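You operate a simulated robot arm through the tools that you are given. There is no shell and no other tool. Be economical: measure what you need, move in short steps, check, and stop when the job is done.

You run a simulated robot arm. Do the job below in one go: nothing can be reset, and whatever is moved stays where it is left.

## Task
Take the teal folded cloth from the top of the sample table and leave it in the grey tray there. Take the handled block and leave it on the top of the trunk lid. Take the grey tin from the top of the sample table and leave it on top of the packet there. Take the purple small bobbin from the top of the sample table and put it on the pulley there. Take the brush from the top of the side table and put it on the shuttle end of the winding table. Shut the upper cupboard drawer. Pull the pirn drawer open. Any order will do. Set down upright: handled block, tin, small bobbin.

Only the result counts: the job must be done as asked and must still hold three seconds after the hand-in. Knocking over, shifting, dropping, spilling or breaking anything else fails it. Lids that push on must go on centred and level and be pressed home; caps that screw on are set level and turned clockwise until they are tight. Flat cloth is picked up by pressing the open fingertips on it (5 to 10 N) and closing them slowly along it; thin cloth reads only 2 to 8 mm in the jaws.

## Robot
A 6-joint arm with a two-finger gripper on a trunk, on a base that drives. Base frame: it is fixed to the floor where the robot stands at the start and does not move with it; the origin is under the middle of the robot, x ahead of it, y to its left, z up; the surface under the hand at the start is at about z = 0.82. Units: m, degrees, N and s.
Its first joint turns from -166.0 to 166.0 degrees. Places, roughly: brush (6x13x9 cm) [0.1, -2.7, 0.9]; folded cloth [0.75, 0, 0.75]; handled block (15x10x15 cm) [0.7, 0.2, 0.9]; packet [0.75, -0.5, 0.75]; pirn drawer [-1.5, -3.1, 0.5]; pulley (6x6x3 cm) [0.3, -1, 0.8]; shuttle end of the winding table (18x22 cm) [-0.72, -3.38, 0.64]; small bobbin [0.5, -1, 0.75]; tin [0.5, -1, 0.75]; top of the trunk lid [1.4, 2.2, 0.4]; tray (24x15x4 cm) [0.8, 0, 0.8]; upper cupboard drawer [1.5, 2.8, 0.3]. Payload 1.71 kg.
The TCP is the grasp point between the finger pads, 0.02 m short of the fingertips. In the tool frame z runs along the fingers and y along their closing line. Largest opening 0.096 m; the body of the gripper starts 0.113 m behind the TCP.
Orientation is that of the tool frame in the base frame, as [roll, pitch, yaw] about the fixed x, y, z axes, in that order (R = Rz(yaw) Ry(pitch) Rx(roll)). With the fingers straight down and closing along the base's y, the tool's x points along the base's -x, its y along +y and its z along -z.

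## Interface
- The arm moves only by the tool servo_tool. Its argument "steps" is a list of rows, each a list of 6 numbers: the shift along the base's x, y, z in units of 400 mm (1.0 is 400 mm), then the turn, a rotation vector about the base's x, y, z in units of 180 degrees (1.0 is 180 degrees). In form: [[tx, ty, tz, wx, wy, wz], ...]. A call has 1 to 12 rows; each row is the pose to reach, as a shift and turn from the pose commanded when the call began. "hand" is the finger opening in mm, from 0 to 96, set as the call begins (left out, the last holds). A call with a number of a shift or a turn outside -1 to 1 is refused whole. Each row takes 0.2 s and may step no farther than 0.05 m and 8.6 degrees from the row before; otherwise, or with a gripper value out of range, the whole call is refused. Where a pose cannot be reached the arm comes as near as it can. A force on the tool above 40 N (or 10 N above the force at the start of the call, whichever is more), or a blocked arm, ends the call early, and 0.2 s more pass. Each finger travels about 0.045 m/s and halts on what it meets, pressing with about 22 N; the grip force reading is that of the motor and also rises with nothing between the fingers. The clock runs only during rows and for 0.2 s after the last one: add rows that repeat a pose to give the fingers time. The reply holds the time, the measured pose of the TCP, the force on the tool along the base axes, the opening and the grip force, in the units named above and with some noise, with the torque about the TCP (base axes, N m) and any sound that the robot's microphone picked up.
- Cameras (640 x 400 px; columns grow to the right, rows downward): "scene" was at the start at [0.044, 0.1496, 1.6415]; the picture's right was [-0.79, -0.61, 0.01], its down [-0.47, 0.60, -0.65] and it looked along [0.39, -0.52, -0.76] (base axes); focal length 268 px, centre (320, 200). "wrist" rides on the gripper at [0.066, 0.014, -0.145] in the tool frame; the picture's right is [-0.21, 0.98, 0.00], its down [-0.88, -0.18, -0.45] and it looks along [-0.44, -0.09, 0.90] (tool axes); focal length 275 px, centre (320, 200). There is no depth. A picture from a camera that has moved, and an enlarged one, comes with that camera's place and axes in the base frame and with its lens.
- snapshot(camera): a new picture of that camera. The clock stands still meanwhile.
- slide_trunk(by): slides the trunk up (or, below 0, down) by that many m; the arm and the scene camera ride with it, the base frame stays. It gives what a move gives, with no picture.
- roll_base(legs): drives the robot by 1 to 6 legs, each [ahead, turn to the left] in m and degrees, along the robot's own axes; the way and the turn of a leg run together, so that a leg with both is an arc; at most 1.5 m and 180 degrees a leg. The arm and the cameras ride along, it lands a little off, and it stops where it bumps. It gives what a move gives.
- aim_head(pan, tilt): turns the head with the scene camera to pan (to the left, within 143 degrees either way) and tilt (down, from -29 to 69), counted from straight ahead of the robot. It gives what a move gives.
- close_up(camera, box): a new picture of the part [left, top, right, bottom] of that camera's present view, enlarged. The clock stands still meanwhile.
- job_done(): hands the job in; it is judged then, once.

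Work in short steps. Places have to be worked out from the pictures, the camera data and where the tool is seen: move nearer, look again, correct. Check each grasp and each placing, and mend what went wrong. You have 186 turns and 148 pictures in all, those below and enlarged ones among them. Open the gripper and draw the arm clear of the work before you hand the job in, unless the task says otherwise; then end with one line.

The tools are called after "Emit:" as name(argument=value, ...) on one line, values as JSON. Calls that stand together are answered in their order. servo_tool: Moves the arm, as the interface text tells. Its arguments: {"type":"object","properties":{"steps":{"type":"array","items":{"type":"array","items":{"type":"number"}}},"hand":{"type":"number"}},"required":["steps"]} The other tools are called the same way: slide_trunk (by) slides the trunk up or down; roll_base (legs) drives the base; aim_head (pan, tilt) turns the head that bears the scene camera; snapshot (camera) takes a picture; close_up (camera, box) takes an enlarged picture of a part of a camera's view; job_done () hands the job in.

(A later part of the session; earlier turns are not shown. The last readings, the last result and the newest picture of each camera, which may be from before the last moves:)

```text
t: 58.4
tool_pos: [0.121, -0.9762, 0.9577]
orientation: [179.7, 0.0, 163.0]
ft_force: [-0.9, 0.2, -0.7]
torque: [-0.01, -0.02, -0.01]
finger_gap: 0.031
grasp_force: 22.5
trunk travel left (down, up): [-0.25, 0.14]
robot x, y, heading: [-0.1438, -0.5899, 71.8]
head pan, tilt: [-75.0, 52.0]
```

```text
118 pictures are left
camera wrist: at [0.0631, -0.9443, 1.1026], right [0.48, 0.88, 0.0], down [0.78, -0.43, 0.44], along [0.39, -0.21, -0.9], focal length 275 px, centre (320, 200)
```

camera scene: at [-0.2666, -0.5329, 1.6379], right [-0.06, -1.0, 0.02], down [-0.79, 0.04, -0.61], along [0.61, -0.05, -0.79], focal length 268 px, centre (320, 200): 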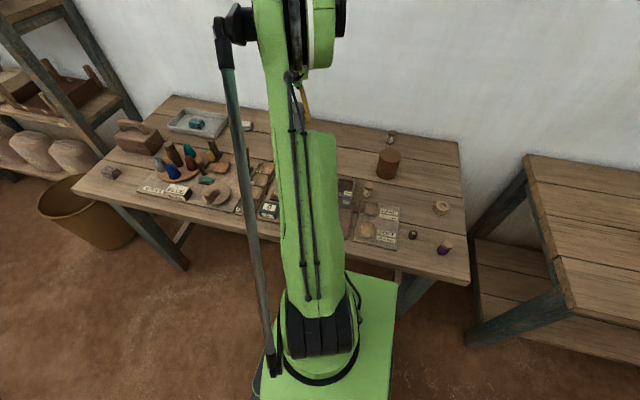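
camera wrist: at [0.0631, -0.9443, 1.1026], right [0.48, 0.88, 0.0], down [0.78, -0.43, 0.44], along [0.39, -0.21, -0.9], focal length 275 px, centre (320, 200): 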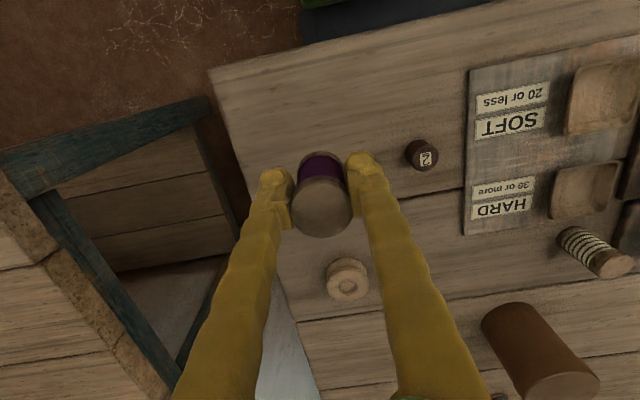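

Gripped (31 mm). Pulley reads (0.289, -1.030) again. Carry the bobbin above it.

Emit:
servo_tool(steps=[[0.1, -0.033, 0, 0, 0, 0], [0.2, -0.066, 0, 0, 0, 0], [0.3, -0.1, 0, 0, 0, 0], [0.42, -0.133, 0, 0, 0, 0], [0.42, -0.133, 0, 0, 0, 0], [0.42, -0.133, -0.05, 0, 0, 0], [0.42, -0.133, -0.05, 0, 0, 0]])

Emit:
snapshot(camera="wrist")

Emit:
aim_head(pan=-110, tilt=52)

Emit:
snapshot(camera="scene")

```text
t: 60.0
tool_pos: [0.2894, -1.0295, 0.9384]
orientation: [179.7, 0.0, 163.0]
ft_force: [0.5, -0.5, 0.9]
torque: [-0.02, 0.0, 0.0]
finger_gap: 0.0314
grasp_force: 22.1
trunk travel left (down, up): [-0.25, 0.14]
robot x, y, heading: [-0.1428, -0.5936, 71.7]
head pan, tilt: [-75.0, 52.0]
```

```text
117 pictures are left
camera wrist: at [0.2303, -0.9974, 1.0824], right [0.48, 0.88, 0.0], down [0.78, -0.43, 0.44], along [0.39, -0.21, -0.9], focal length 275 px, centre (320, 200)
```

wrist: 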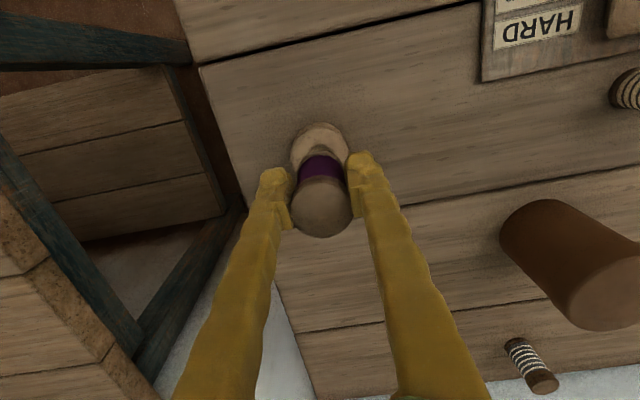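

```text
t: 61.0
tool_pos: [0.2891, -1.0303, 0.9371]
orientation: [179.8, 0.0, 163.0]
ft_force: [1.0, -0.6, -0.4]
torque: [0.0, 0.02, 0.01]
finger_gap: 0.0312
grasp_force: 22.0
trunk travel left (down, up): [-0.25, 0.14]
robot x, y, heading: [-0.1434, -0.5917, 71.7]
head pan, tilt: [-110.0, 52.0]
```

```text
116 pictures are left
camera scene: at [-0.2991, -0.6239, 1.6368], right [-0.62, -0.79, -0.01], down [-0.62, 0.5, -0.61], along [0.49, -0.37, -0.79], focal length 268 px, centre (320, 200)
```

scene: 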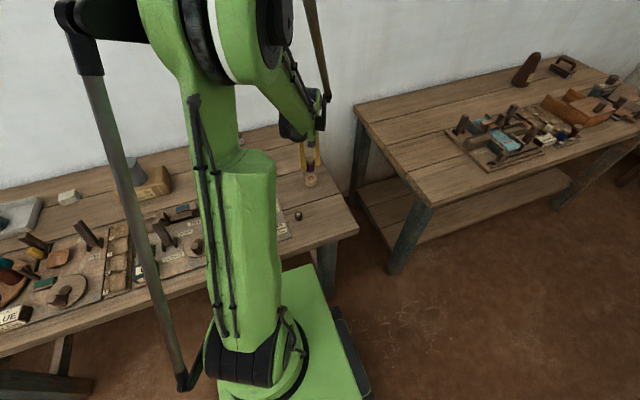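

Aligned. Descend, then creep to contact.

Emit:
servo_tool(steps=[[0, 0, -0.04, 0, 0, 0], [0, 0, -0.08, 0, 0, 0], [0, 0, -0.09, 0, 0, 0], [0, 0, -0.1, 0, 0, 0], [0, 0, -0.1, 0, 0, 0]])

Emit:
servo_tool(steps=[[0, 0, -0.005, 0, 0, 0], [0, 0, -0.01, 0, 0, 0], [0, 0, -0.01, 0, 0, 0]])

```text
t: 62.2
tool_pos: [0.2897, -1.0293, 0.8977]
orientation: [179.8, -0.1, 162.9]
ft_force: [0.0, 0.6, -0.3]
torque: [0.01, -0.04, -0.03]
finger_gap: 0.0313
grasp_force: 22.2
trunk travel left (down, up): [-0.25, 0.14]
robot x, y, heading: [-0.1411, -0.592, 71.4]
head pan, tilt: [-110.0, 52.0]
```

```text
t: 63.0
tool_pos: [0.2884, -1.0293, 0.8938]
orientation: [179.8, 0.0, 163.0]
ft_force: [-0.1, -0.4, -0.8]
torque: [0.0, -0.01, -0.01]
finger_gap: 0.0313
grasp_force: 22.0
trunk travel left (down, up): [-0.25, 0.14]
robot x, y, heading: [-0.1418, -0.5912, 71.7]
head pan, tilt: [-110.0, 52.0]
```

Emit:
servo_tool(steps=[[0, 0, -0.004, 0, 0, 0], [0, 0, -0.008, 0, 0, 0], [0, 0, -0.008, 0, 0, 0]])

Emit:
close_up(camera="scene", box=[270, 120, 350, 230])

```text
t: 63.9
tool_pos: [0.2878, -1.0294, 0.8905]
orientation: [179.8, 0.0, 163.0]
ft_force: [-0.2, -0.5, -0.7]
torque: [0.01, -0.02, 0.02]
finger_gap: 0.031
grasp_force: 22.2
trunk travel left (down, up): [-0.25, 0.14]
robot x, y, heading: [-0.1445, -0.5896, 71.9]
head pan, tilt: [-110.0, 52.0]
```

```text
3.64 times, centred on (310, 175) of scene
camera zoom: at [-0.2991, -0.6239, 1.6368], right [-0.62, -0.78, -0.01], down [-0.62, 0.5, -0.61], along [0.49, -0.37, -0.79], focal length 976 px, centre (356, 291)
```

zoom: 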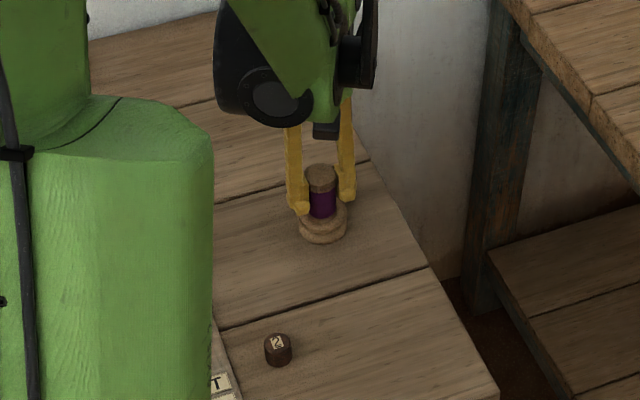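

Close to contact and centred. Creep down further until a force shows.

Emit:
servo_tool(steps=[[0, 0, -0.004, 0, 0, 0], [0, 0, -0.008, 0, 0, 0], [0, 0, -0.008, 0, 0, 0]])

Emit:
servo_tool(steps=[[0, 0, -0.004, 0, 0, 0], [0, 0, -0.008, 0, 0, 0], [0, 0, -0.008, 0, 0, 0]])

```text
t: 64.7
tool_pos: [0.289, -1.0295, 0.8874]
orientation: [179.8, -0.1, 162.9]
ft_force: [-0.8, -0.5, -0.7]
torque: [0.01, -0.02, 0.0]
finger_gap: 0.0311
grasp_force: 22.2
trunk travel left (down, up): [-0.25, 0.14]
robot x, y, heading: [-0.1465, -0.5889, 71.6]
head pan, tilt: [-110.0, 52.0]
```

```text
t: 65.5
tool_pos: [0.2888, -1.0307, 0.885]
orientation: [179.8, 0.2, 163.0]
ft_force: [2.4, 0.4, 27.4]
torque: [-0.06, -0.16, -0.03]
finger_gap: 0.031
grasp_force: 21.7
trunk travel left (down, up): [-0.25, 0.14]
robot x, y, heading: [-0.1406, -0.5918, 71.8]
head pan, tilt: [-110.0, 52.0]
```

Contact. Relieve, open and rise.

Emit:
servo_tool(steps=[[0, 0, 0.005, 0, 0, 0], [0, 0, 0.005, 0, 0, 0], [0, 0, 0.005, 0, 0, 0], [0, 0, 0.005, 0, 0, 0], [0, 0, 0.08, 0, 0, 0], [0, 0, 0.18, 0, 0, 0], [0, 0, 0.28, 0, 0, 0], [0, 0, 0.36, 0, 0, 0], [0, 0, 0.46, 0, 0, 0], [0, 0, 0.46, 0, 0, 0]], hand=80)

Emit:
snapshot(camera="wrist")

Emit:
close_up(camera="scene", box=[270, 120, 350, 230])

```text
t: 67.7
tool_pos: [0.2883, -1.0278, 1.0687]
orientation: [179.7, 0.0, 163.1]
ft_force: [-0.4, -0.2, -0.1]
torque: [0.0, -0.03, -0.02]
finger_gap: 0.0798
grasp_force: 0.1
trunk travel left (down, up): [-0.25, 0.14]
robot x, y, heading: [-0.1461, -0.5959, 71.8]
head pan, tilt: [-110.0, 52.0]
```

```text
114 pictures are left
camera wrist: at [0.2299, -0.996, 1.214], right [0.48, 0.88, 0.0], down [0.78, -0.43, 0.44], along [0.39, -0.21, -0.9], focal length 275 px, centre (320, 200)
```

wrist: 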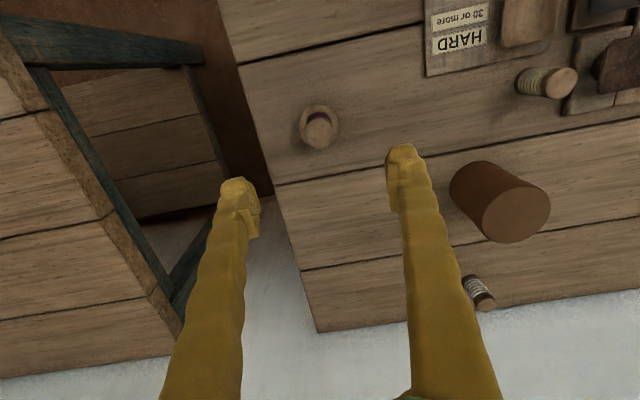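

```text
3.64 times, centred on (310, 175) of scene
camera zoom: at [-0.2995, -0.6234, 1.6368], right [-0.62, -0.78, -0.01], down [-0.62, 0.5, -0.61], along [0.49, -0.37, -0.79], focal length 976 px, centre (356, 291)
```

zoom: 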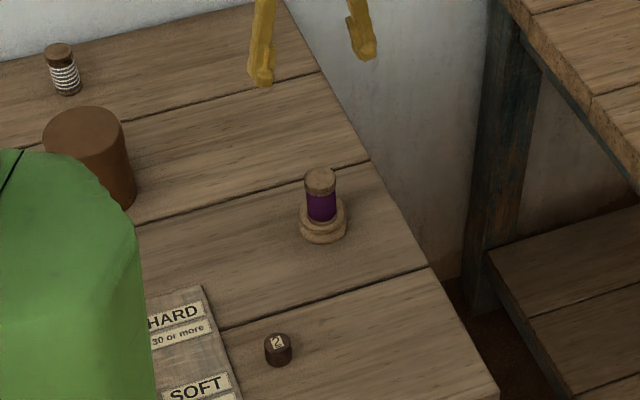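

Bobbin stands on the pulley. Now raise/tuck the hand and look toward the side table with the head.

Emit:
servo_tool(steps=[[-0.03, 0.03, 0.11, 0, 0, 0], [-0.07, 0.07, 0.21, 0, 0, 0], [-0.12, 0.12, 0.31, 0, 0, 0], [-0.18, 0.18, 0.4, 0, 0, 0], [-0.26, 0.26, 0.45, 0, 0, 0], [-0.34, 0.34, 0.5, 0, 0, 0], [-0.34, 0.34, 0.5, 0, 0, 0]], hand=96)

Emit:
roll_base(legs=[[-0.7, 0], [-0.5, 0]])

Emit:
aim_head(pan=-125, tilt=40)

Emit:
snapshot(camera="scene")

```text
t: 69.2
tool_pos: [0.153, -0.8938, 1.2667]
orientation: [179.9, 0.1, 163.1]
ft_force: [-0.6, 0.7, -0.6]
torque: [-0.03, -0.14, -0.01]
finger_gap: 0.0958
grasp_force: 0.1
trunk travel left (down, up): [-0.25, 0.14]
robot x, y, heading: [-0.1432, -0.5919, 71.8]
head pan, tilt: [-110.0, 52.0]
```

```text
t: 77.9
tool_pos: [-0.2274, -2.046, 1.2679]
orientation: [179.8, 0.0, 162.8]
ft_force: [0.0, 0.1, 0.5]
torque: [-0.04, 0.0, -0.01]
finger_gap: 0.0958
grasp_force: 0.0
trunk travel left (down, up): [-0.25, 0.14]
robot x, y, heading: [-0.5183, -1.7456, 71.3]
head pan, tilt: [-110.0, 52.0]
```

```text
t: 78.7
tool_pos: [-0.2237, -2.0328, 1.2686]
orientation: [-179.6, 0.1, 162.6]
ft_force: [-0.2, 0.0, 0.1]
torque: [-0.04, -0.01, 0.02]
finger_gap: 0.0959
grasp_force: 0.0
trunk travel left (down, up): [-0.25, 0.14]
robot x, y, heading: [-0.5202, -1.7411, 71.5]
head pan, tilt: [-125.0, 40.0]
```

```text
112 pictures are left
camera scene: at [-0.6855, -1.7885, 1.6534], right [-0.8, -0.59, -0.01], down [-0.38, 0.53, -0.76], along [0.46, -0.61, -0.65], focal length 268 px, centre (320, 200)
```

scene: 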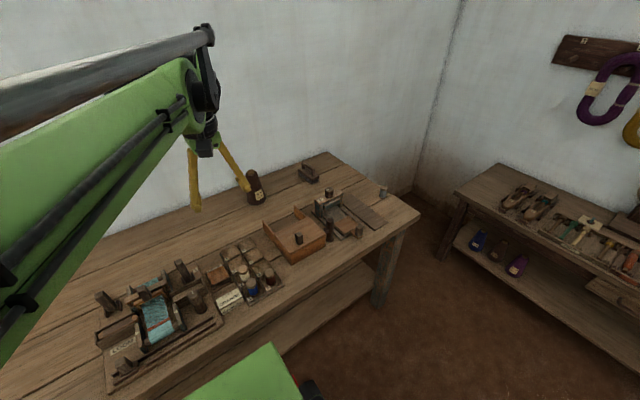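

The brush candidate is at (308,172), ≈ (0.06, -2.68). Close-ups of it and the winding table.

Emit:
close_up(camera="scene", box=[240, 140, 420, 260])

Emit:
aim_head(pan=-143, tilt=30)

Emit:
snapshot(camera="scene")

```text
3.33 times, centred on (330, 200) of scene
camera zoom: at [-0.6855, -1.7885, 1.6534], right [-0.8, -0.59, -0.01], down [-0.38, 0.53, -0.76], along [0.46, -0.61, -0.65], focal length 895 px, centre (287, 200)
```

zoom: 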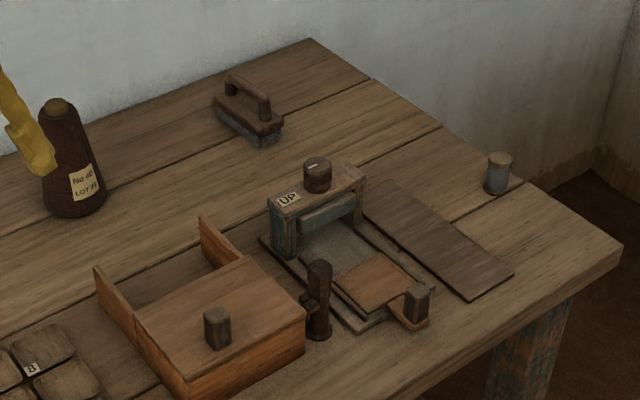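

```text
t: 79.5
tool_pos: [-0.2224, -2.0301, 1.2697]
orientation: [-179.4, 0.1, 162.8]
ft_force: [0.2, -0.6, -0.1]
torque: [-0.06, -0.02, 0.02]
finger_gap: 0.096
grasp_force: 0.0
trunk travel left (down, up): [-0.25, 0.14]
robot x, y, heading: [-0.5228, -1.7416, 71.5]
head pan, tilt: [-143.0, 30.0]
```

```text
110 pictures are left
camera scene: at [-0.7081, -1.8097, 1.6683], right [-0.95, -0.32, -0.01], down [-0.15, 0.49, -0.86], along [0.28, -0.81, -0.51], focal length 268 px, centre (320, 200)
```

scene: 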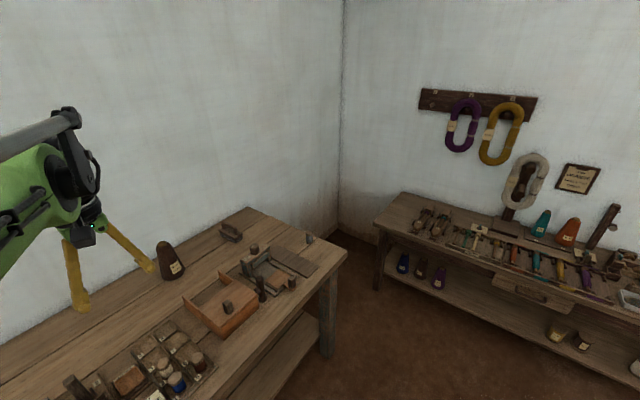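

Close-up on the winding table with its shuttle end and the pirn drawer.

Emit:
close_up(camera="scene", box=[360, 180, 520, 280])

Emit:
close_up(camera="scene", box=[480, 190, 640, 350])

```text
4.00 times, centred on (440, 230) of scene
camera zoom: at [-0.7081, -1.8097, 1.6683], right [-0.95, -0.32, -0.01], down [-0.15, 0.49, -0.86], along [0.28, -0.81, -0.51], focal length 1074 px, centre (-160, 80)
```

zoom: 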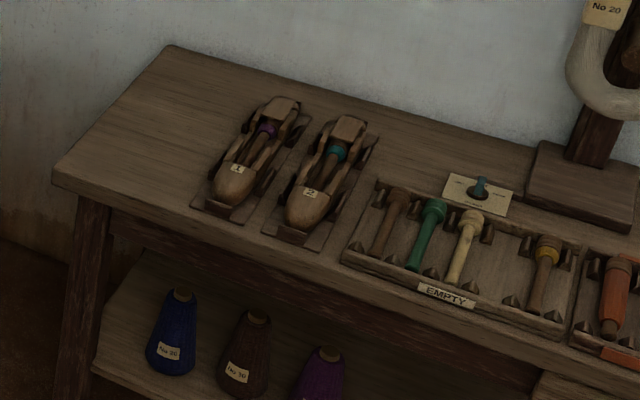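

```text
2.50 times, centred on (560, 270) of scene
camera zoom: at [-0.7081, -1.8097, 1.6683], right [-0.95, -0.32, -0.01], down [-0.15, 0.49, -0.86], along [0.28, -0.81, -0.51], focal length 671 px, centre (-280, 25)
```

zoom: 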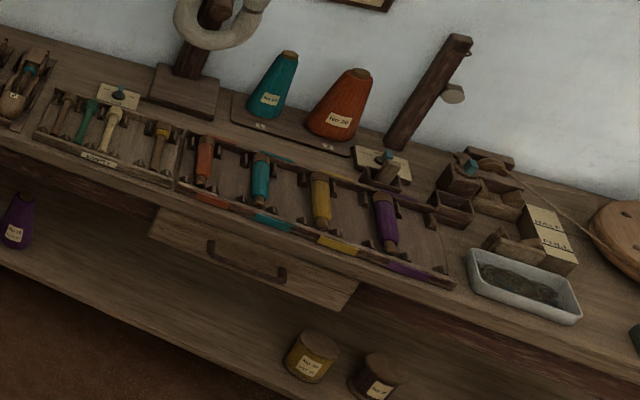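

Brush lies ~0.83 m from the robot's line; drive back 0.5 m more so it comes beside the robot, then look with the wrist camera.

Emit:
roll_base(legs=[[-0.5, 0]])

Emit:
servo_tool(steps=[[0.11, -0.03, 0, 0, 0, 0], [0.22, -0.06, 0, 0, 0, 0], [0.33, -0.09, 0, 0, 0, 0], [0.44, -0.12, 0, 0, 0, 0], [0.55, -0.15, -0.02, 0, 0, 0], [0.66, -0.18, -0.06, 0, 0, 0], [0.76, -0.21, -0.12, 0, 0, 0], [0.86, -0.24, -0.18, 0, 0, 0], [0.95, -0.27, -0.25, 0, 0, 0], [0.95, -0.27, -0.25, 0, 0, 0]])

Emit:
snapshot(camera="wrist")

```text
t: 83.3
tool_pos: [-0.3793, -2.5075, 1.2695]
orientation: [-179.4, 0.1, 163.1]
ft_force: [-0.5, 0.4, -1.0]
torque: [0.01, 0.02, -0.03]
finger_gap: 0.0959
grasp_force: 0.1
trunk travel left (down, up): [-0.25, 0.14]
robot x, y, heading: [-0.6795, -2.2171, 71.8]
head pan, tilt: [-143.0, 30.0]
```

```text
t: 85.5
tool_pos: [0.0069, -2.5978, 1.1703]
orientation: [-178.6, 0.1, 163.2]
ft_force: [1.0, 0.1, -0.4]
torque: [0.05, 0.06, -0.02]
finger_gap: 0.096
grasp_force: 0.0
trunk travel left (down, up): [-0.25, 0.14]
robot x, y, heading: [-0.6813, -2.2154, 71.6]
head pan, tilt: [-143.0, 30.0]
```

```text
107 pictures are left
camera wrist: at [-0.0498, -2.5616, 1.3147], right [0.48, 0.88, -0.02], down [0.79, -0.42, 0.45], along [0.38, -0.23, -0.89], focal length 275 px, centre (320, 200)
```

wrist: 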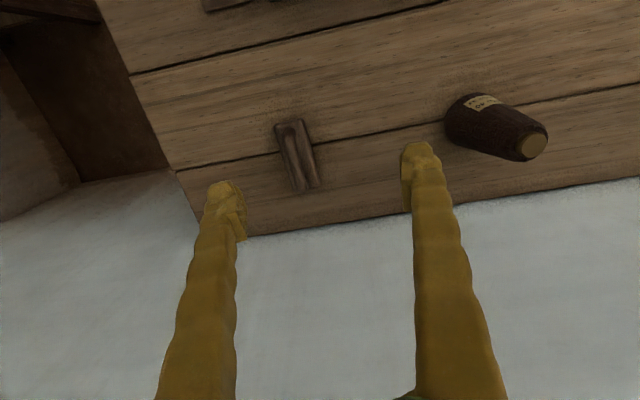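

Brush long axis runs away from the robot (along -17°), so the current yaw closes across its width. Centre ≈ (0.05, -2.672). Level the tool, move above and lower.

Emit:
servo_tool(steps=[[0.05, -0.09, 0, 0.0074, -0.0023, 0], [0.11, -0.19, 0, 0.0074, -0.0023, 0], [0.11, -0.19, -0.1, 0.0074, -0.0023, 0], [0.11, -0.19, -0.2, 0.0074, -0.0023, 0], [0.11, -0.19, -0.3, 0.0074, -0.0023, 0], [0.11, -0.19, -0.4, 0.0074, -0.0023, 0], [0.11, -0.19, -0.4, 0.0074, -0.0023, 0], [0.11, -0.19, -0.4, 0.0074, -0.0023, 0]])

Emit:
snapshot(camera="wrist")

Emit:
aim_head(pan=-95, tilt=40)

Emit:
snapshot(camera="scene")

```text
t: 87.3
tool_pos: [0.0475, -2.6745, 1.011]
orientation: [180.0, 0.1, 163.2]
ft_force: [0.7, -0.2, 0.0]
torque: [0.02, -0.02, 0.01]
finger_gap: 0.0963
grasp_force: 0.0
trunk travel left (down, up): [-0.25, 0.14]
robot x, y, heading: [-0.6779, -2.2217, 71.9]
head pan, tilt: [-143.0, 30.0]
```

```text
106 pictures are left
camera wrist: at [-0.0116, -2.6417, 1.1565], right [0.48, 0.88, 0.0], down [0.79, -0.43, 0.45], along [0.39, -0.21, -0.9], focal length 275 px, centre (320, 200)
```

wrist: 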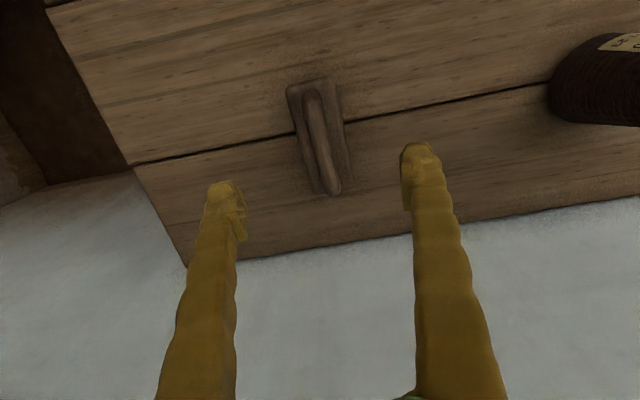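

```text
t: 88.5
tool_pos: [0.0475, -2.6738, 1.012]
orientation: [180.0, 0.1, 163.1]
ft_force: [0.8, 0.4, 0.8]
torque: [0.02, -0.01, 0.01]
finger_gap: 0.0961
grasp_force: 0.1
trunk travel left (down, up): [-0.25, 0.14]
robot x, y, heading: [-0.6799, -2.2193, 71.6]
head pan, tilt: [-95.0, 40.0]
```

```text
105 pictures are left
camera scene: at [-0.8182, -2.239, 1.654], right [-0.39, -0.92, -0.02], down [-0.59, 0.26, -0.77], along [0.71, -0.29, -0.64], focal length 268 px, centre (320, 200)
```

scene: 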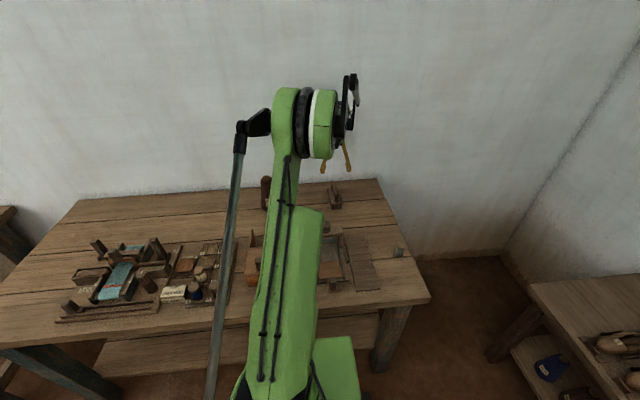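

Brush is centred at (0.048, -2.674). Lower to TCP 0.89 and look again to judge heights.

Emit:
servo_tool(steps=[[0, 0, -0.1, 0, 0, 0], [0, 0, -0.2, 0, 0, 0], [0, 0, -0.3, 0, 0, 0], [0, 0, -0.3, 0, 0, 0]])

Emit:
snapshot(camera="wrist")

Emit:
close_up(camera="scene", box=[280, 140, 400, 230])

```text
t: 89.5
tool_pos: [0.0476, -2.6751, 0.8888]
orientation: [180.0, 0.0, 163.2]
ft_force: [0.1, 0.1, -0.6]
torque: [0.01, 0.04, -0.05]
finger_gap: 0.0958
grasp_force: 0.0
trunk travel left (down, up): [-0.25, 0.14]
robot x, y, heading: [-0.6796, -2.2194, 71.8]
head pan, tilt: [-95.0, 40.0]
```

```text
104 pictures are left
camera wrist: at [-0.0106, -2.6423, 1.0349], right [0.48, 0.88, 0.0], down [0.79, -0.43, 0.45], along [0.39, -0.21, -0.9], focal length 275 px, centre (320, 200)
```

wrist: 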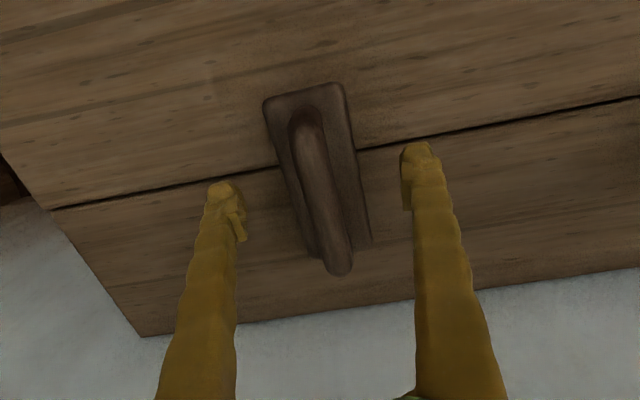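

```text
4.44 times, centred on (340, 185) of scene
camera zoom: at [-0.8177, -2.2392, 1.654], right [-0.39, -0.92, -0.02], down [-0.59, 0.26, -0.76], along [0.71, -0.29, -0.64], focal length 1193 px, centre (231, 267)
```

zoom: 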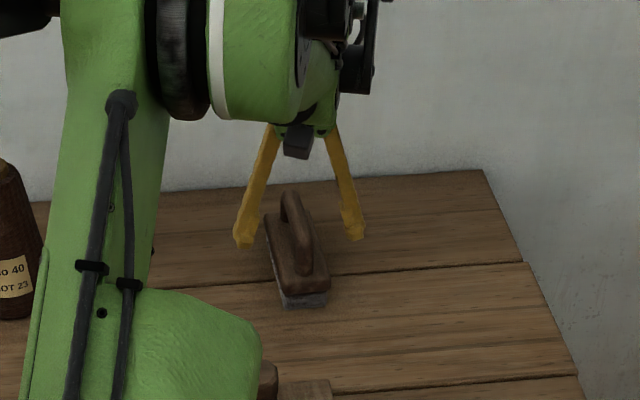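

Fingers straddle the brush. Lower in small steps watching for table contact.

Emit:
servo_tool(steps=[[0, 0, -0.02, 0, 0, 0], [0, 0, -0.04, 0, 0, 0], [0, 0, -0.05, 0, 0, 0], [0, 0, -0.06, 0, 0, 0], [0, 0, -0.06, 0, 0, 0]])

Emit:
close_up(camera="scene", box=[310, 160, 370, 220])

```text
t: 90.7
tool_pos: [0.0495, -2.6743, 0.8674]
orientation: [179.9, 0.0, 163.1]
ft_force: [0.6, 0.2, -0.7]
torque: [0.01, 0.04, -0.01]
finger_gap: 0.0959
grasp_force: 0.1
trunk travel left (down, up): [-0.25, 0.14]
robot x, y, heading: [-0.6814, -2.2229, 72.1]
head pan, tilt: [-95.0, 40.0]
```

```text
6.67 times, centred on (340, 190) of scene
camera zoom: at [-0.8181, -2.239, 1.654], right [-0.39, -0.92, -0.02], down [-0.59, 0.26, -0.77], along [0.71, -0.29, -0.64], focal length 1790 px, centre (187, 267)
```

zoom: 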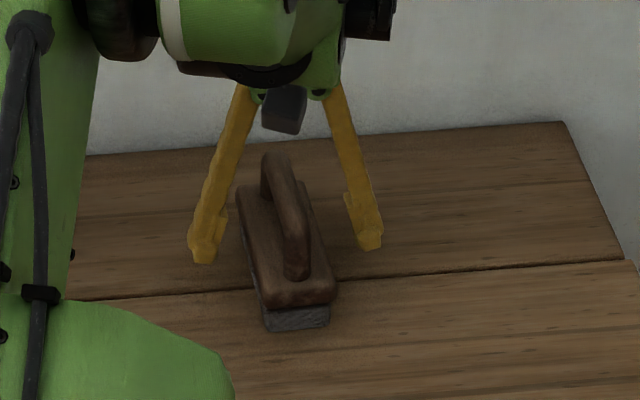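

Emit:
servo_tool(steps=[[0, 0, -0.01, 0, 0, 0], [0, 0, -0.02, 0, 0, 0], [0, 0, -0.02, 0, 0, 0]])

Emit:
servo_tool(steps=[[0, 0, 0, 0, 0, 0], [0, 0, 0, 0, 0, 0], [0, 0, 0, 0, 0, 0], [0, 0, 0, 0, 0, 0], [0, 0, 0, 0, 0, 0], [0, 0, 0, 0, 0, 0]], hand=0)

Emit:
snapshot(camera="wrist")

```text
t: 91.5
tool_pos: [0.0507, -2.673, 0.8608]
orientation: [179.9, 0.1, 163.2]
ft_force: [-0.6, 0.1, 0.1]
torque: [0.0, -0.03, -0.01]
finger_gap: 0.096
grasp_force: 0.1
trunk travel left (down, up): [-0.25, 0.14]
robot x, y, heading: [-0.6765, -2.2199, 71.7]
head pan, tilt: [-95.0, 40.0]
```

```text
t: 92.9
tool_pos: [0.049, -2.673, 0.8602]
orientation: [-179.9, 0.0, 163.2]
ft_force: [-0.7, 0.7, 1.0]
torque: [0.01, 0.01, 0.06]
finger_gap: 0.0513
grasp_force: 22.1
trunk travel left (down, up): [-0.25, 0.14]
robot x, y, heading: [-0.6801, -2.217, 71.8]
head pan, tilt: [-95.0, 40.0]
```

```text
101 pictures are left
camera wrist: at [-0.0086, -2.6405, 1.0058], right [0.48, 0.88, 0.0], down [0.79, -0.43, 0.45], along [0.39, -0.21, -0.9], focal length 275 px, centre (320, 200)
```

wrist: 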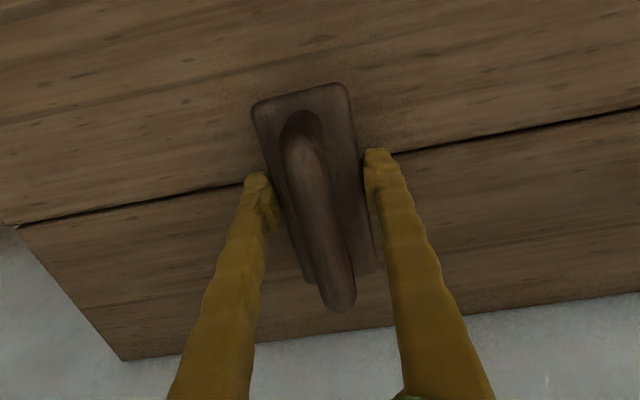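

Gripped at 51 mm. Lift and check.

Emit:
servo_tool(steps=[[0, 0, 0.05, 0, 0, 0], [0, 0, 0.15, 0, 0, 0], [0, 0, 0.27, 0, 0, 0], [0, 0, 0.39, 0, 0, 0], [0, 0, 0.51, 0, 0, 0], [0, 0, 0.63, 0, 0, 0], [0, 0, 0.75, 0, 0, 0], [0, 0, 0.75, 0, 0, 0]])

Emit:
close_up(camera="scene", box=[280, 50, 400, 230])

```text
t: 94.7
tool_pos: [0.049, -2.6739, 1.1607]
orientation: [180.0, 0.0, 163.2]
ft_force: [0.1, 0.2, -1.2]
torque: [-0.01, -0.03, -0.03]
finger_gap: 0.0512
grasp_force: 22.4
trunk travel left (down, up): [-0.25, 0.14]
robot x, y, heading: [-0.6755, -2.2168, 71.8]
head pan, tilt: [-95.0, 40.0]
```

```text
2.22 times, centred on (340, 140) of scene
camera zoom: at [-0.8185, -2.2387, 1.6539], right [-0.39, -0.92, -0.02], down [-0.59, 0.26, -0.77], along [0.71, -0.29, -0.64], focal length 597 px, centre (276, 333)
```

zoom: 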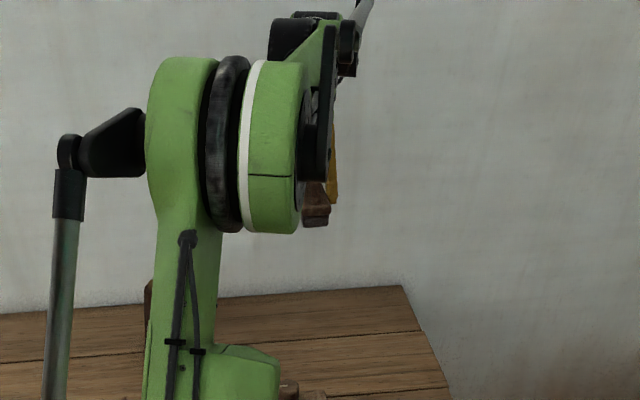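

Brush is held. Tuck the hand closer, then turn left 154° and drive to ≈ (-1.1, -2.65), from where both the shuttle end and the pirn drawer are reachable.

Emit:
servo_tool(steps=[[-0.1, 0.06, 0.02, 0, 0, 0], [-0.2, 0.12, 0.04, 0, 0, 0], [-0.3, 0.18, 0.06, 0, 0, 0], [-0.4, 0.24, 0.08, 0, 0, 0], [-0.5, 0.3, 0.1, 0, 0, 0], [-0.6, 0.36, 0.1, 0, 0, 0], [-0.7, 0.42, 0.1, 0, 0, 0], [-0.75, 0.46, 0.1, 0, 0, 0], [-0.75, 0.46, 0.1, 0, 0, 0]])

Emit:
roll_base(legs=[[0, 154], [0.58, 0]])

Emit:
aim_head(pan=40, tilt=45)

Emit:
snapshot(camera="scene")

```text
t: 96.7
tool_pos: [-0.249, -2.4915, 1.2016]
orientation: [-180.0, 0.1, 163.2]
ft_force: [-1.4, -0.2, -1.4]
torque: [-0.03, -0.03, 0.0]
finger_gap: 0.051
grasp_force: 22.1
trunk travel left (down, up): [-0.25, 0.14]
robot x, y, heading: [-0.6823, -2.2209, 71.7]
head pan, tilt: [-95.0, 40.0]
```

```text
t: 110.7
tool_pos: [-1.3534, -2.1683, 1.202]
orientation: [-179.5, 0.0, -46.0]
ft_force: [-0.2, 1.3, -1.4]
torque: [-0.01, 0.08, 0.0]
finger_gap: 0.051
grasp_force: 22.2
trunk travel left (down, up): [-0.25, 0.14]
robot x, y, heading: [-1.1029, -2.6073, -137.4]
head pan, tilt: [-95.0, 40.0]
```

```text
t: 112.9
tool_pos: [-1.3457, -2.1615, 1.2013]
orientation: [-179.9, 0.2, -45.7]
ft_force: [-0.5, 0.7, -0.9]
torque: [-0.03, 0.0, -0.01]
finger_gap: 0.051
grasp_force: 22.3
trunk travel left (down, up): [-0.25, 0.14]
robot x, y, heading: [-1.101, -2.6099, -137.1]
head pan, tilt: [40.0, 45.0]
```

```text
99 pictures are left
camera scene: at [-0.9352, -2.8099, 1.6477], right [-0.99, 0.13, 0.01], down [0.09, 0.7, -0.71], along [-0.1, -0.71, -0.7], focal length 268 px, centre (320, 200)
```

scene: 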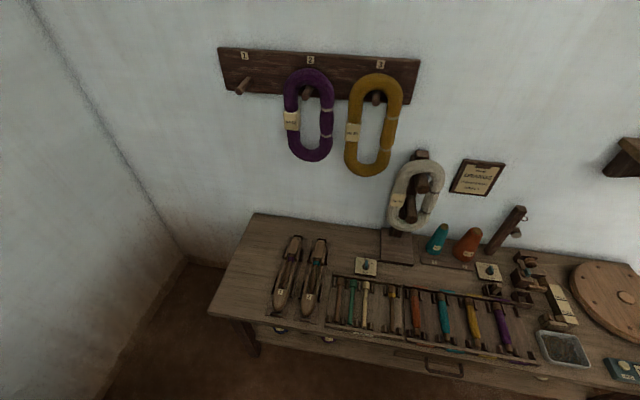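

Good view: table top z ≈ 0.64; the shuttle end free area is left of shuttle 1, centred ≈ (-0.72, -3.39), sides along the 17° axes. Swing the hand around the robot's front in chords while turning it +119° in total.

Emit:
servo_tool(steps=[[-0.074, -0.087, 0, 0, 0, 0.0167], [-0.148, -0.175, 0, 0, 0, 0.033], [-0.222, -0.262, 0, 0, 0, 0.05], [-0.296, -0.349, 0, 0, 0, 0.067], [-0.37, -0.437, 0, 0, 0, 0.083], [-0.444, -0.524, 0, 0, 0, 0.1], [-0.518, -0.611, 0, 0, 0, 0.117], [-0.592, -0.698, 0, 0, 0, 0.133], [-0.666, -0.786, 0, 0, 0, 0.15], [-0.74, -0.873, 0, 0, 0, 0.167]])

Emit:
servo_tool(steps=[[0.021, -0.108, 0, 0, 0, 0.018], [0.042, -0.217, 0, 0, 0, 0.037], [0.063, -0.325, 0, 0, 0, 0.055], [0.083, -0.433, 0, 0, 0, 0.073], [0.104, -0.542, 0, 0, 0, 0.092], [0.125, -0.65, 0, 0, 0, 0.11], [0.146, -0.758, 0, 0, 0, 0.128], [0.167, -0.867, 0, 0, 0, 0.147], [0.1875, -0.975, 0, 0, 0, 0.167]])

Emit:
servo_tool(steps=[[0.087, -0.071, 0, 0, 0, 0.021], [0.174, -0.141, 0, 0, 0, 0.042], [0.261, -0.212, 0, 0, 0, 0.063], [0.348, -0.283, 0, 0, 0, 0.083], [0.434, -0.353, 0, 0, 0, 0.104], [0.521, -0.424, 0, 0, 0, 0.125], [0.608, -0.494, 0, 0, 0, 0.146], [0.695, -0.565, 0, 0, 0, 0.167]])

Emit:
servo_tool(steps=[[0.117, 0, 0, 0, 0, 0.02], [0.235, 0, 0, 0, 0, 0.04], [0.352, 0, 0, 0, 0, 0.06], [0.47, 0, 0, 0, 0, 0.08], [0.587, 0, 0, 0, 0, 0.1], [0.705, 0, 0, 0, 0, 0.12], [0.822, 0, 0, 0, 0, 0.14], [0.94, 0, 0, 0, 0, 0.16], [0.94, 0, 0, 0, 0, 0.16]])

Emit:
snapshot(camera="wrist")

```text
t: 115.1
tool_pos: [-1.6403, -2.5119, 1.1996]
orientation: [-179.9, 0.0, -15.8]
ft_force: [-0.7, -0.8, -0.7]
torque: [0.04, -0.03, 0.01]
finger_gap: 0.0513
grasp_force: 21.3
trunk travel left (down, up): [-0.25, 0.14]
robot x, y, heading: [-1.0989, -2.6119, -137.2]
head pan, tilt: [40.0, 45.0]
```

```text
t: 117.1
tool_pos: [-1.5674, -2.9016, 1.2021]
orientation: [-180.0, 0.0, 14.2]
ft_force: [-0.2, 0.2, -1.3]
torque: [0.03, -0.07, 0.0]
finger_gap: 0.0513
grasp_force: 22.4
trunk travel left (down, up): [-0.25, 0.14]
robot x, y, heading: [-1.0985, -2.6044, -137.3]
head pan, tilt: [40.0, 45.0]
```

```text
t: 118.9
tool_pos: [-1.2887, -3.1269, 1.2013]
orientation: [179.9, -0.1, 44.4]
ft_force: [0.1, -0.2, -0.5]
torque: [-0.02, -0.01, 0.01]
finger_gap: 0.051
grasp_force: 21.9
trunk travel left (down, up): [-0.25, 0.14]
robot x, y, heading: [-1.1031, -2.6058, -137.2]
head pan, tilt: [40.0, 45.0]
```

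```text
t: 120.9
tool_pos: [-0.913, -3.1266, 1.2012]
orientation: [179.9, 0.0, 73.2]
ft_force: [-0.5, -0.3, -1.4]
torque: [0.03, 0.03, -0.02]
finger_gap: 0.051
grasp_force: 22.4
trunk travel left (down, up): [-0.25, 0.14]
robot x, y, heading: [-1.1012, -2.6079, -137.5]
head pan, tilt: [40.0, 45.0]
```

```text
98 pictures are left
camera wrist: at [-0.8801, -3.068, 1.346], right [0.88, -0.48, 0.0], down [-0.43, -0.79, 0.44], along [-0.21, -0.39, -0.9], focal length 275 px, centre (320, 200)
```

wrist: 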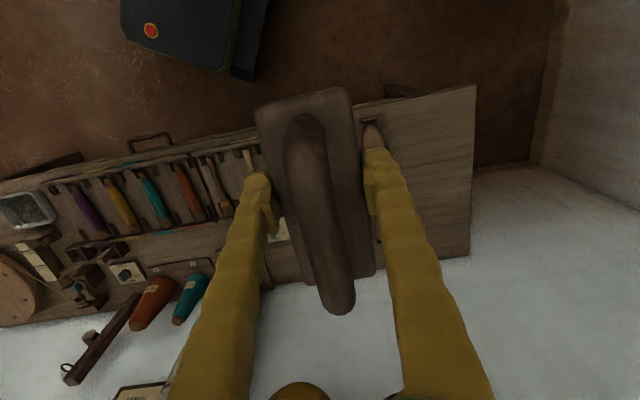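

Free area's left corners reconfirm. Move above (-0.72, -3.385) and lower to 0.80, then look.

Emit:
servo_tool(steps=[[0.069, -0.092, 0, 0, 0, 0], [0.138, -0.184, 0, 0, 0, 0], [0.207, -0.277, 0, 0, 0, 0], [0.276, -0.37, 0, 0, 0, 0], [0.345, -0.461, 0, 0, 0, 0], [0.414, -0.553, 0, 0, 0, 0], [0.4825, -0.646, 0, 0, 0, 0], [0.4825, -0.646, -0.12, 0, 0, 0], [0.4825, -0.646, -0.24, 0, 0, 0], [0.4825, -0.646, -0.36, 0, 0, 0], [0.4825, -0.646, -0.48, 0, 0, 0], [0.4825, -0.646, -0.6, 0, 0, 0]])

Emit:
servo_tool(steps=[[0, 0, -0.1, 0, 0, 0], [0, 0, -0.2, 0, 0, 0], [0, 0, -0.3, 0, 0, 0], [0, 0, -0.4, 0, 0, 0], [0, 0, -0.4, 0, 0, 0]])

Emit:
snapshot(camera="wrist")

Emit:
snapshot(camera="scene")

```text
t: 123.5
tool_pos: [-0.7199, -3.3848, 0.9616]
orientation: [179.9, 0.0, 73.0]
ft_force: [-0.3, -0.2, -0.5]
torque: [0.02, -0.01, -0.02]
finger_gap: 0.0511
grasp_force: 21.9
trunk travel left (down, up): [-0.25, 0.14]
robot x, y, heading: [-1.1083, -2.605, -137.2]
head pan, tilt: [40.0, 45.0]
```

```text
t: 124.7
tool_pos: [-0.7175, -3.3871, 0.8025]
orientation: [179.9, 0.0, 73.1]
ft_force: [0.6, 0.2, -1.5]
torque: [0.04, 0.03, 0.01]
finger_gap: 0.0512
grasp_force: 22.1
trunk travel left (down, up): [-0.25, 0.14]
robot x, y, heading: [-1.1008, -2.6088, -137.3]
head pan, tilt: [40.0, 45.0]
```

```text
97 pictures are left
camera wrist: at [-0.6859, -3.3273, 0.9479], right [0.88, -0.48, 0.0], down [-0.43, -0.79, 0.44], along [-0.21, -0.39, -0.9], focal length 275 px, centre (320, 200)
```

wrist: 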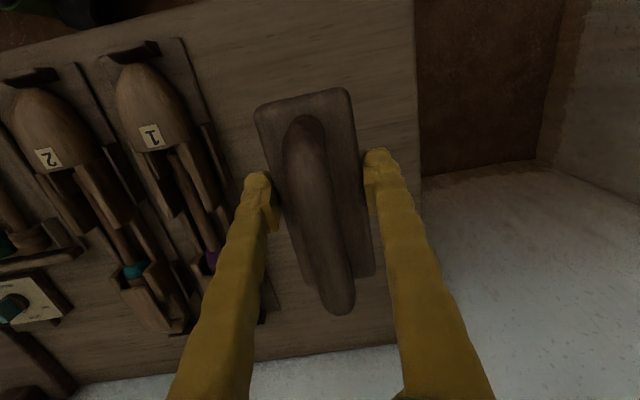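

```text
96 pictures are left
camera scene: at [-0.9656, -2.8397, 1.6466], right [-0.99, 0.13, -0.01], down [0.1, 0.71, -0.7], along [-0.08, -0.69, -0.72], focal length 268 px, centre (320, 200)
```

scene: 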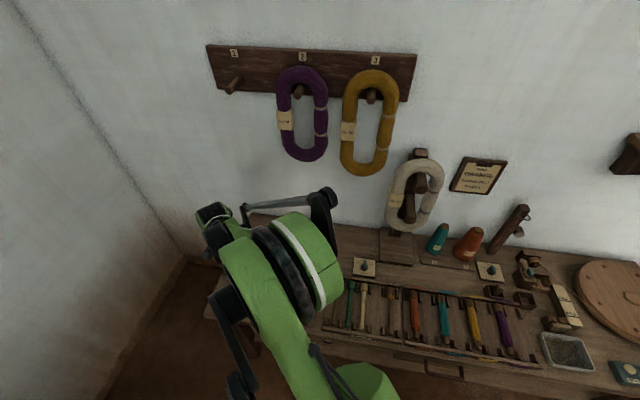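

Lower to TCP 0.70, then creep to contact.

Emit:
servo_tool(steps=[[0, 0, -0.1, 0, 0, 0], [0, 0, -0.2, 0, 0, 0], [0, 0, -0.25, 0, 0, 0], [0, 0, -0.27, 0, 0, 0], [0, 0, -0.285, 0, 0, 0], [0, 0, -0.285, 0, 0, 0]])

Emit:
servo_tool(steps=[[0, 0, -0.006, 0, 0, 0], [0, 0, -0.012, 0, 0, 0], [0, 0, -0.018, 0, 0, 0], [0, 0, -0.018, 0, 0, 0]])

```text
t: 126.1
tool_pos: [-0.7198, -3.3839, 0.6888]
orientation: [179.8, 0.0, 73.0]
ft_force: [-0.8, 0.1, -1.4]
torque: [0.02, -0.01, -0.01]
finger_gap: 0.0511
grasp_force: 21.7
trunk travel left (down, up): [-0.25, 0.14]
robot x, y, heading: [-1.0986, -2.6063, -137.3]
head pan, tilt: [40.0, 45.0]
```

```text
t: 127.1
tool_pos: [-0.7194, -3.386, 0.6801]
orientation: [179.9, -0.1, 73.2]
ft_force: [-0.7, -0.7, 3.3]
torque: [-0.29, 0.15, 0.04]
finger_gap: 0.0514
grasp_force: 22.3
trunk travel left (down, up): [-0.25, 0.14]
robot x, y, heading: [-1.1009, -2.609, -137.5]
head pan, tilt: [40.0, 45.0]
```

Contact beginning at 0.680. One mm more, then open and rise.

Emit:
servo_tool(steps=[[0, 0, -0.003, 0, 0, 0], [0, 0, -0.003, 0, 0, 0]])

Emit:
servo_tool(steps=[[0, 0, 0, 0, 0, 0], [0, 0, 0, 0, 0, 0], [0, 0, 0, 0, 0, 0], [0, 0, 0, 0, 0, 0], [0, 0, 0.08, 0, 0, 0], [0, 0, 0.2, 0, 0, 0], [0, 0, 0.32, 0, 0, 0], [0, 0, 0.44, 0, 0, 0], [0, 0, 0.56, 0, 0, 0], [0, 0, 0.56, 0, 0, 0]], hand=85)

Emit:
snapshot(camera="wrist")

```text
t: 127.7
tool_pos: [-0.7215, -3.3843, 0.6805]
orientation: [179.9, 0.0, 73.0]
ft_force: [4.2, -6.3, 22.4]
torque: [0.02, -0.1, -0.05]
finger_gap: 0.0513
grasp_force: 21.7
trunk travel left (down, up): [-0.25, 0.14]
robot x, y, heading: [-1.1022, -2.6045, -137.2]
head pan, tilt: [40.0, 45.0]
```

```text
t: 129.9
tool_pos: [-0.7207, -3.385, 0.9018]
orientation: [179.9, 0.0, 73.1]
ft_force: [-0.7, -0.6, 0.4]
torque: [-0.03, -0.01, 0.03]
finger_gap: 0.0853
grasp_force: 0.1
trunk travel left (down, up): [-0.25, 0.14]
robot x, y, heading: [-1.0984, -2.6082, -137.5]
head pan, tilt: [40.0, 45.0]
```

```text
95 pictures are left
camera wrist: at [-0.6883, -3.3245, 1.0473], right [0.88, -0.48, 0.0], down [-0.43, -0.78, 0.44], along [-0.21, -0.39, -0.9], focal length 275 px, centre (320, 200)
```

wrist: 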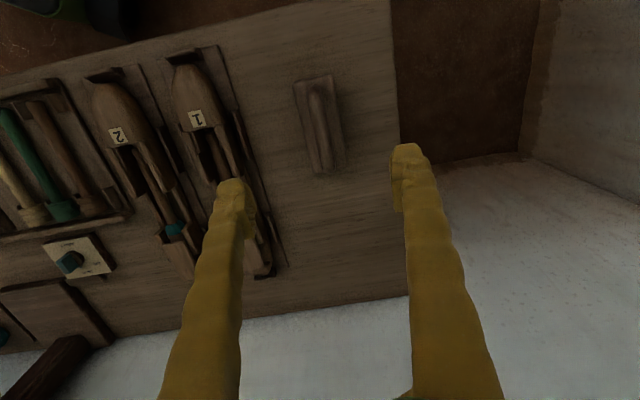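

Brush is set down in the shuttle end. Now the pirn drawer: handle triangulates to ≈ (-1.416, -3.01, 0.543). Look closer with the head.

Emit:
aim_head(pan=15, tilt=55)

Emit:
snapshot(camera="scene")

```text
t: 130.8
tool_pos: [-0.7205, -3.3839, 0.8999]
orientation: [179.9, 0.0, 73.2]
ft_force: [-0.5, 0.1, -0.1]
torque: [-0.03, -0.01, -0.01]
finger_gap: 0.0853
grasp_force: 0.1
trunk travel left (down, up): [-0.25, 0.14]
robot x, y, heading: [-1.102, -2.6072, -137.2]
head pan, tilt: [15.0, 55.0]
```

```text
94 pictures are left
camera scene: at [-0.994, -2.8192, 1.6332], right [-0.84, 0.54, 0.0], down [0.45, 0.7, -0.56], along [-0.3, -0.48, -0.83], focal length 268 px, centre (320, 200)
```

scene: 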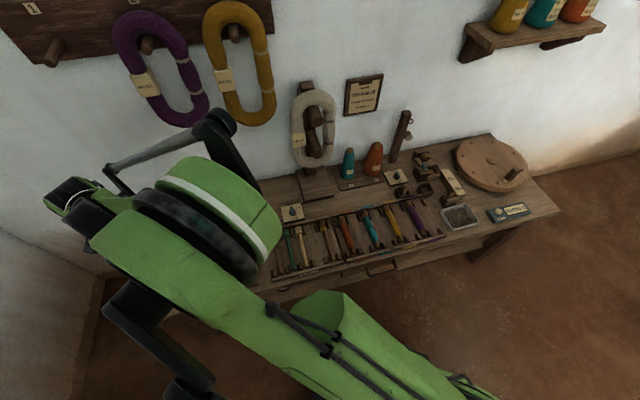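

Emit:
close_up(camera="scene", box=[320, 220, 460, 310])

```text
4.44 times, centred on (390, 265) of scene
camera zoom: at [-0.994, -2.8192, 1.6332], right [-0.84, 0.54, 0.0], down [0.45, 0.7, -0.56], along [-0.3, -0.48, -0.83], focal length 1193 px, centre (9, -89)
```

zoom: 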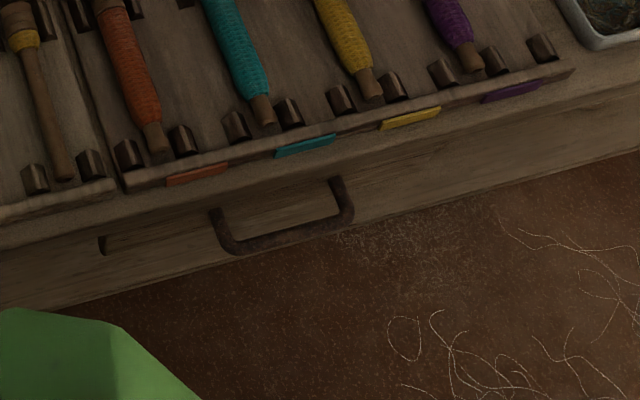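

The handle is a bar standing ~4 cm off the drawer face, bar centre ≈ (-1.407, -3.002, 0.543). I back up a little for room, then bring the hand there turned so the fingers close front-to-back.

Emit:
roll_base(legs=[[-0.15, 0]])

Emit:
servo_tool(steps=[[-0.08, 0.07, 0.02, 0, 0, -0.025], [-0.16, 0.14, 0.04, 0, 0, -0.05], [-0.25, 0.21, 0.06, 0, 0, -0.08], [-0.34, 0.28, 0.08, 0, 0, -0.12], [-0.43, 0.35, 0.1, 0, 0, -0.16], [-0.53, 0.41, 0.1, 0, 0, -0.2], [-0.64, 0.45, 0.1, 0, 0, -0.24], [-0.76, 0.47, 0.1, 0, 0, -0.28], [-0.88, 0.49, 0.1, 0, 0, -0.32], [-1.0, 0.51, 0.1, 0, 0, -0.36], [-1.0, 0.51, 0.1, 0, 0, -0.36]], hand=60)

```text
t: 132.4
tool_pos: [-0.6087, -3.2811, 0.9005]
orientation: [179.9, 0.0, 73.3]
ft_force: [-0.3, 0.3, 0.3]
torque: [0.01, 0.01, -0.03]
finger_gap: 0.0851
grasp_force: 0.1
trunk travel left (down, up): [-0.25, 0.14]
robot x, y, heading: [-0.9896, -2.5068, -137.3]
head pan, tilt: [15.0, 55.0]
```

```text
t: 134.8
tool_pos: [-0.998, -3.0696, 0.9447]
orientation: [-179.7, 0.8, 8.4]
ft_force: [-0.1, 0.6, 0.0]
torque: [-0.01, -0.02, -0.03]
finger_gap: 0.0597
grasp_force: 0.0
trunk travel left (down, up): [-0.25, 0.14]
robot x, y, heading: [-0.9922, -2.5086, -137.5]
head pan, tilt: [15.0, 55.0]
```

Emit:
servo_tool(steps=[[-0.11, 0.05, 0, 0, 0, -0.02], [-0.22, 0.1, 0, 0, 0, -0.04], [-0.33, 0.15, 0, 0, 0, -0.06], [-0.44, 0.2, 0, 0, 0, -0.08], [-0.55, 0.25, 0, 0, 0, -0.1], [-0.66, 0.3, 0, 0, 0, -0.12], [-0.77, 0.35, -0.02, 0, 0, -0.141], [-0.85, 0.4, -0.1, 0, 0, -0.141], [-0.9, 0.42, -0.2, 0, 0, -0.141], [-0.9, 0.42, -0.3, 0, 0, -0.141], [-0.9, 0.42, -0.3, 0, 0, -0.141]])

Emit:
snapshot(camera="wrist")

Emit:
snapshot(camera="scene")

```text
t: 137.2
tool_pos: [-1.3594, -2.9037, 0.8233]
orientation: [-179.5, 0.7, -16.9]
ft_force: [-1.1, -1.5, -0.2]
torque: [0.04, -0.01, 0.02]
finger_gap: 0.0598
grasp_force: 0.1
trunk travel left (down, up): [-0.25, 0.14]
robot x, y, heading: [-0.9911, -2.5049, -137.2]
head pan, tilt: [15.0, 55.0]
```

```text
92 pictures are left
camera wrist: at [-1.2983, -2.935, 0.9673], right [-0.48, -0.88, 0.0], down [-0.78, 0.43, 0.46], along [-0.4, 0.22, -0.89], focal length 275 px, centre (320, 200)
```

wrist: 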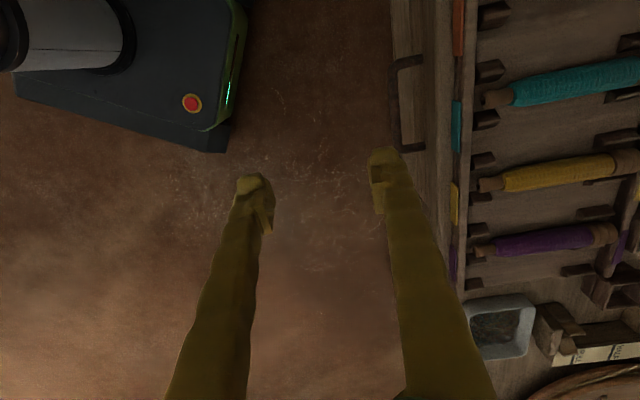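

```text
91 pictures are left
camera scene: at [-0.8843, -2.7182, 1.6332], right [-0.85, 0.53, 0.0], down [0.44, 0.7, -0.56], along [-0.3, -0.48, -0.83], focal length 268 px, centre (320, 200)
```

scene: 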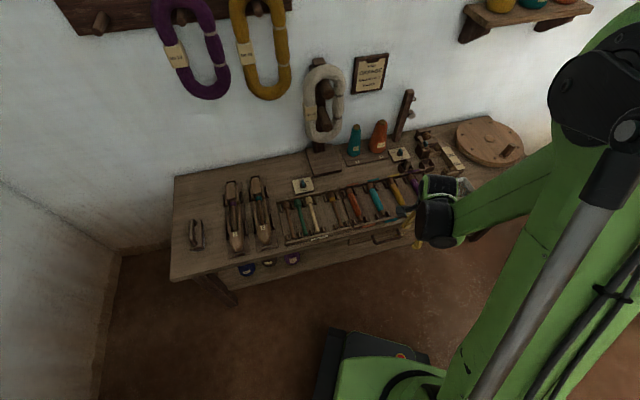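

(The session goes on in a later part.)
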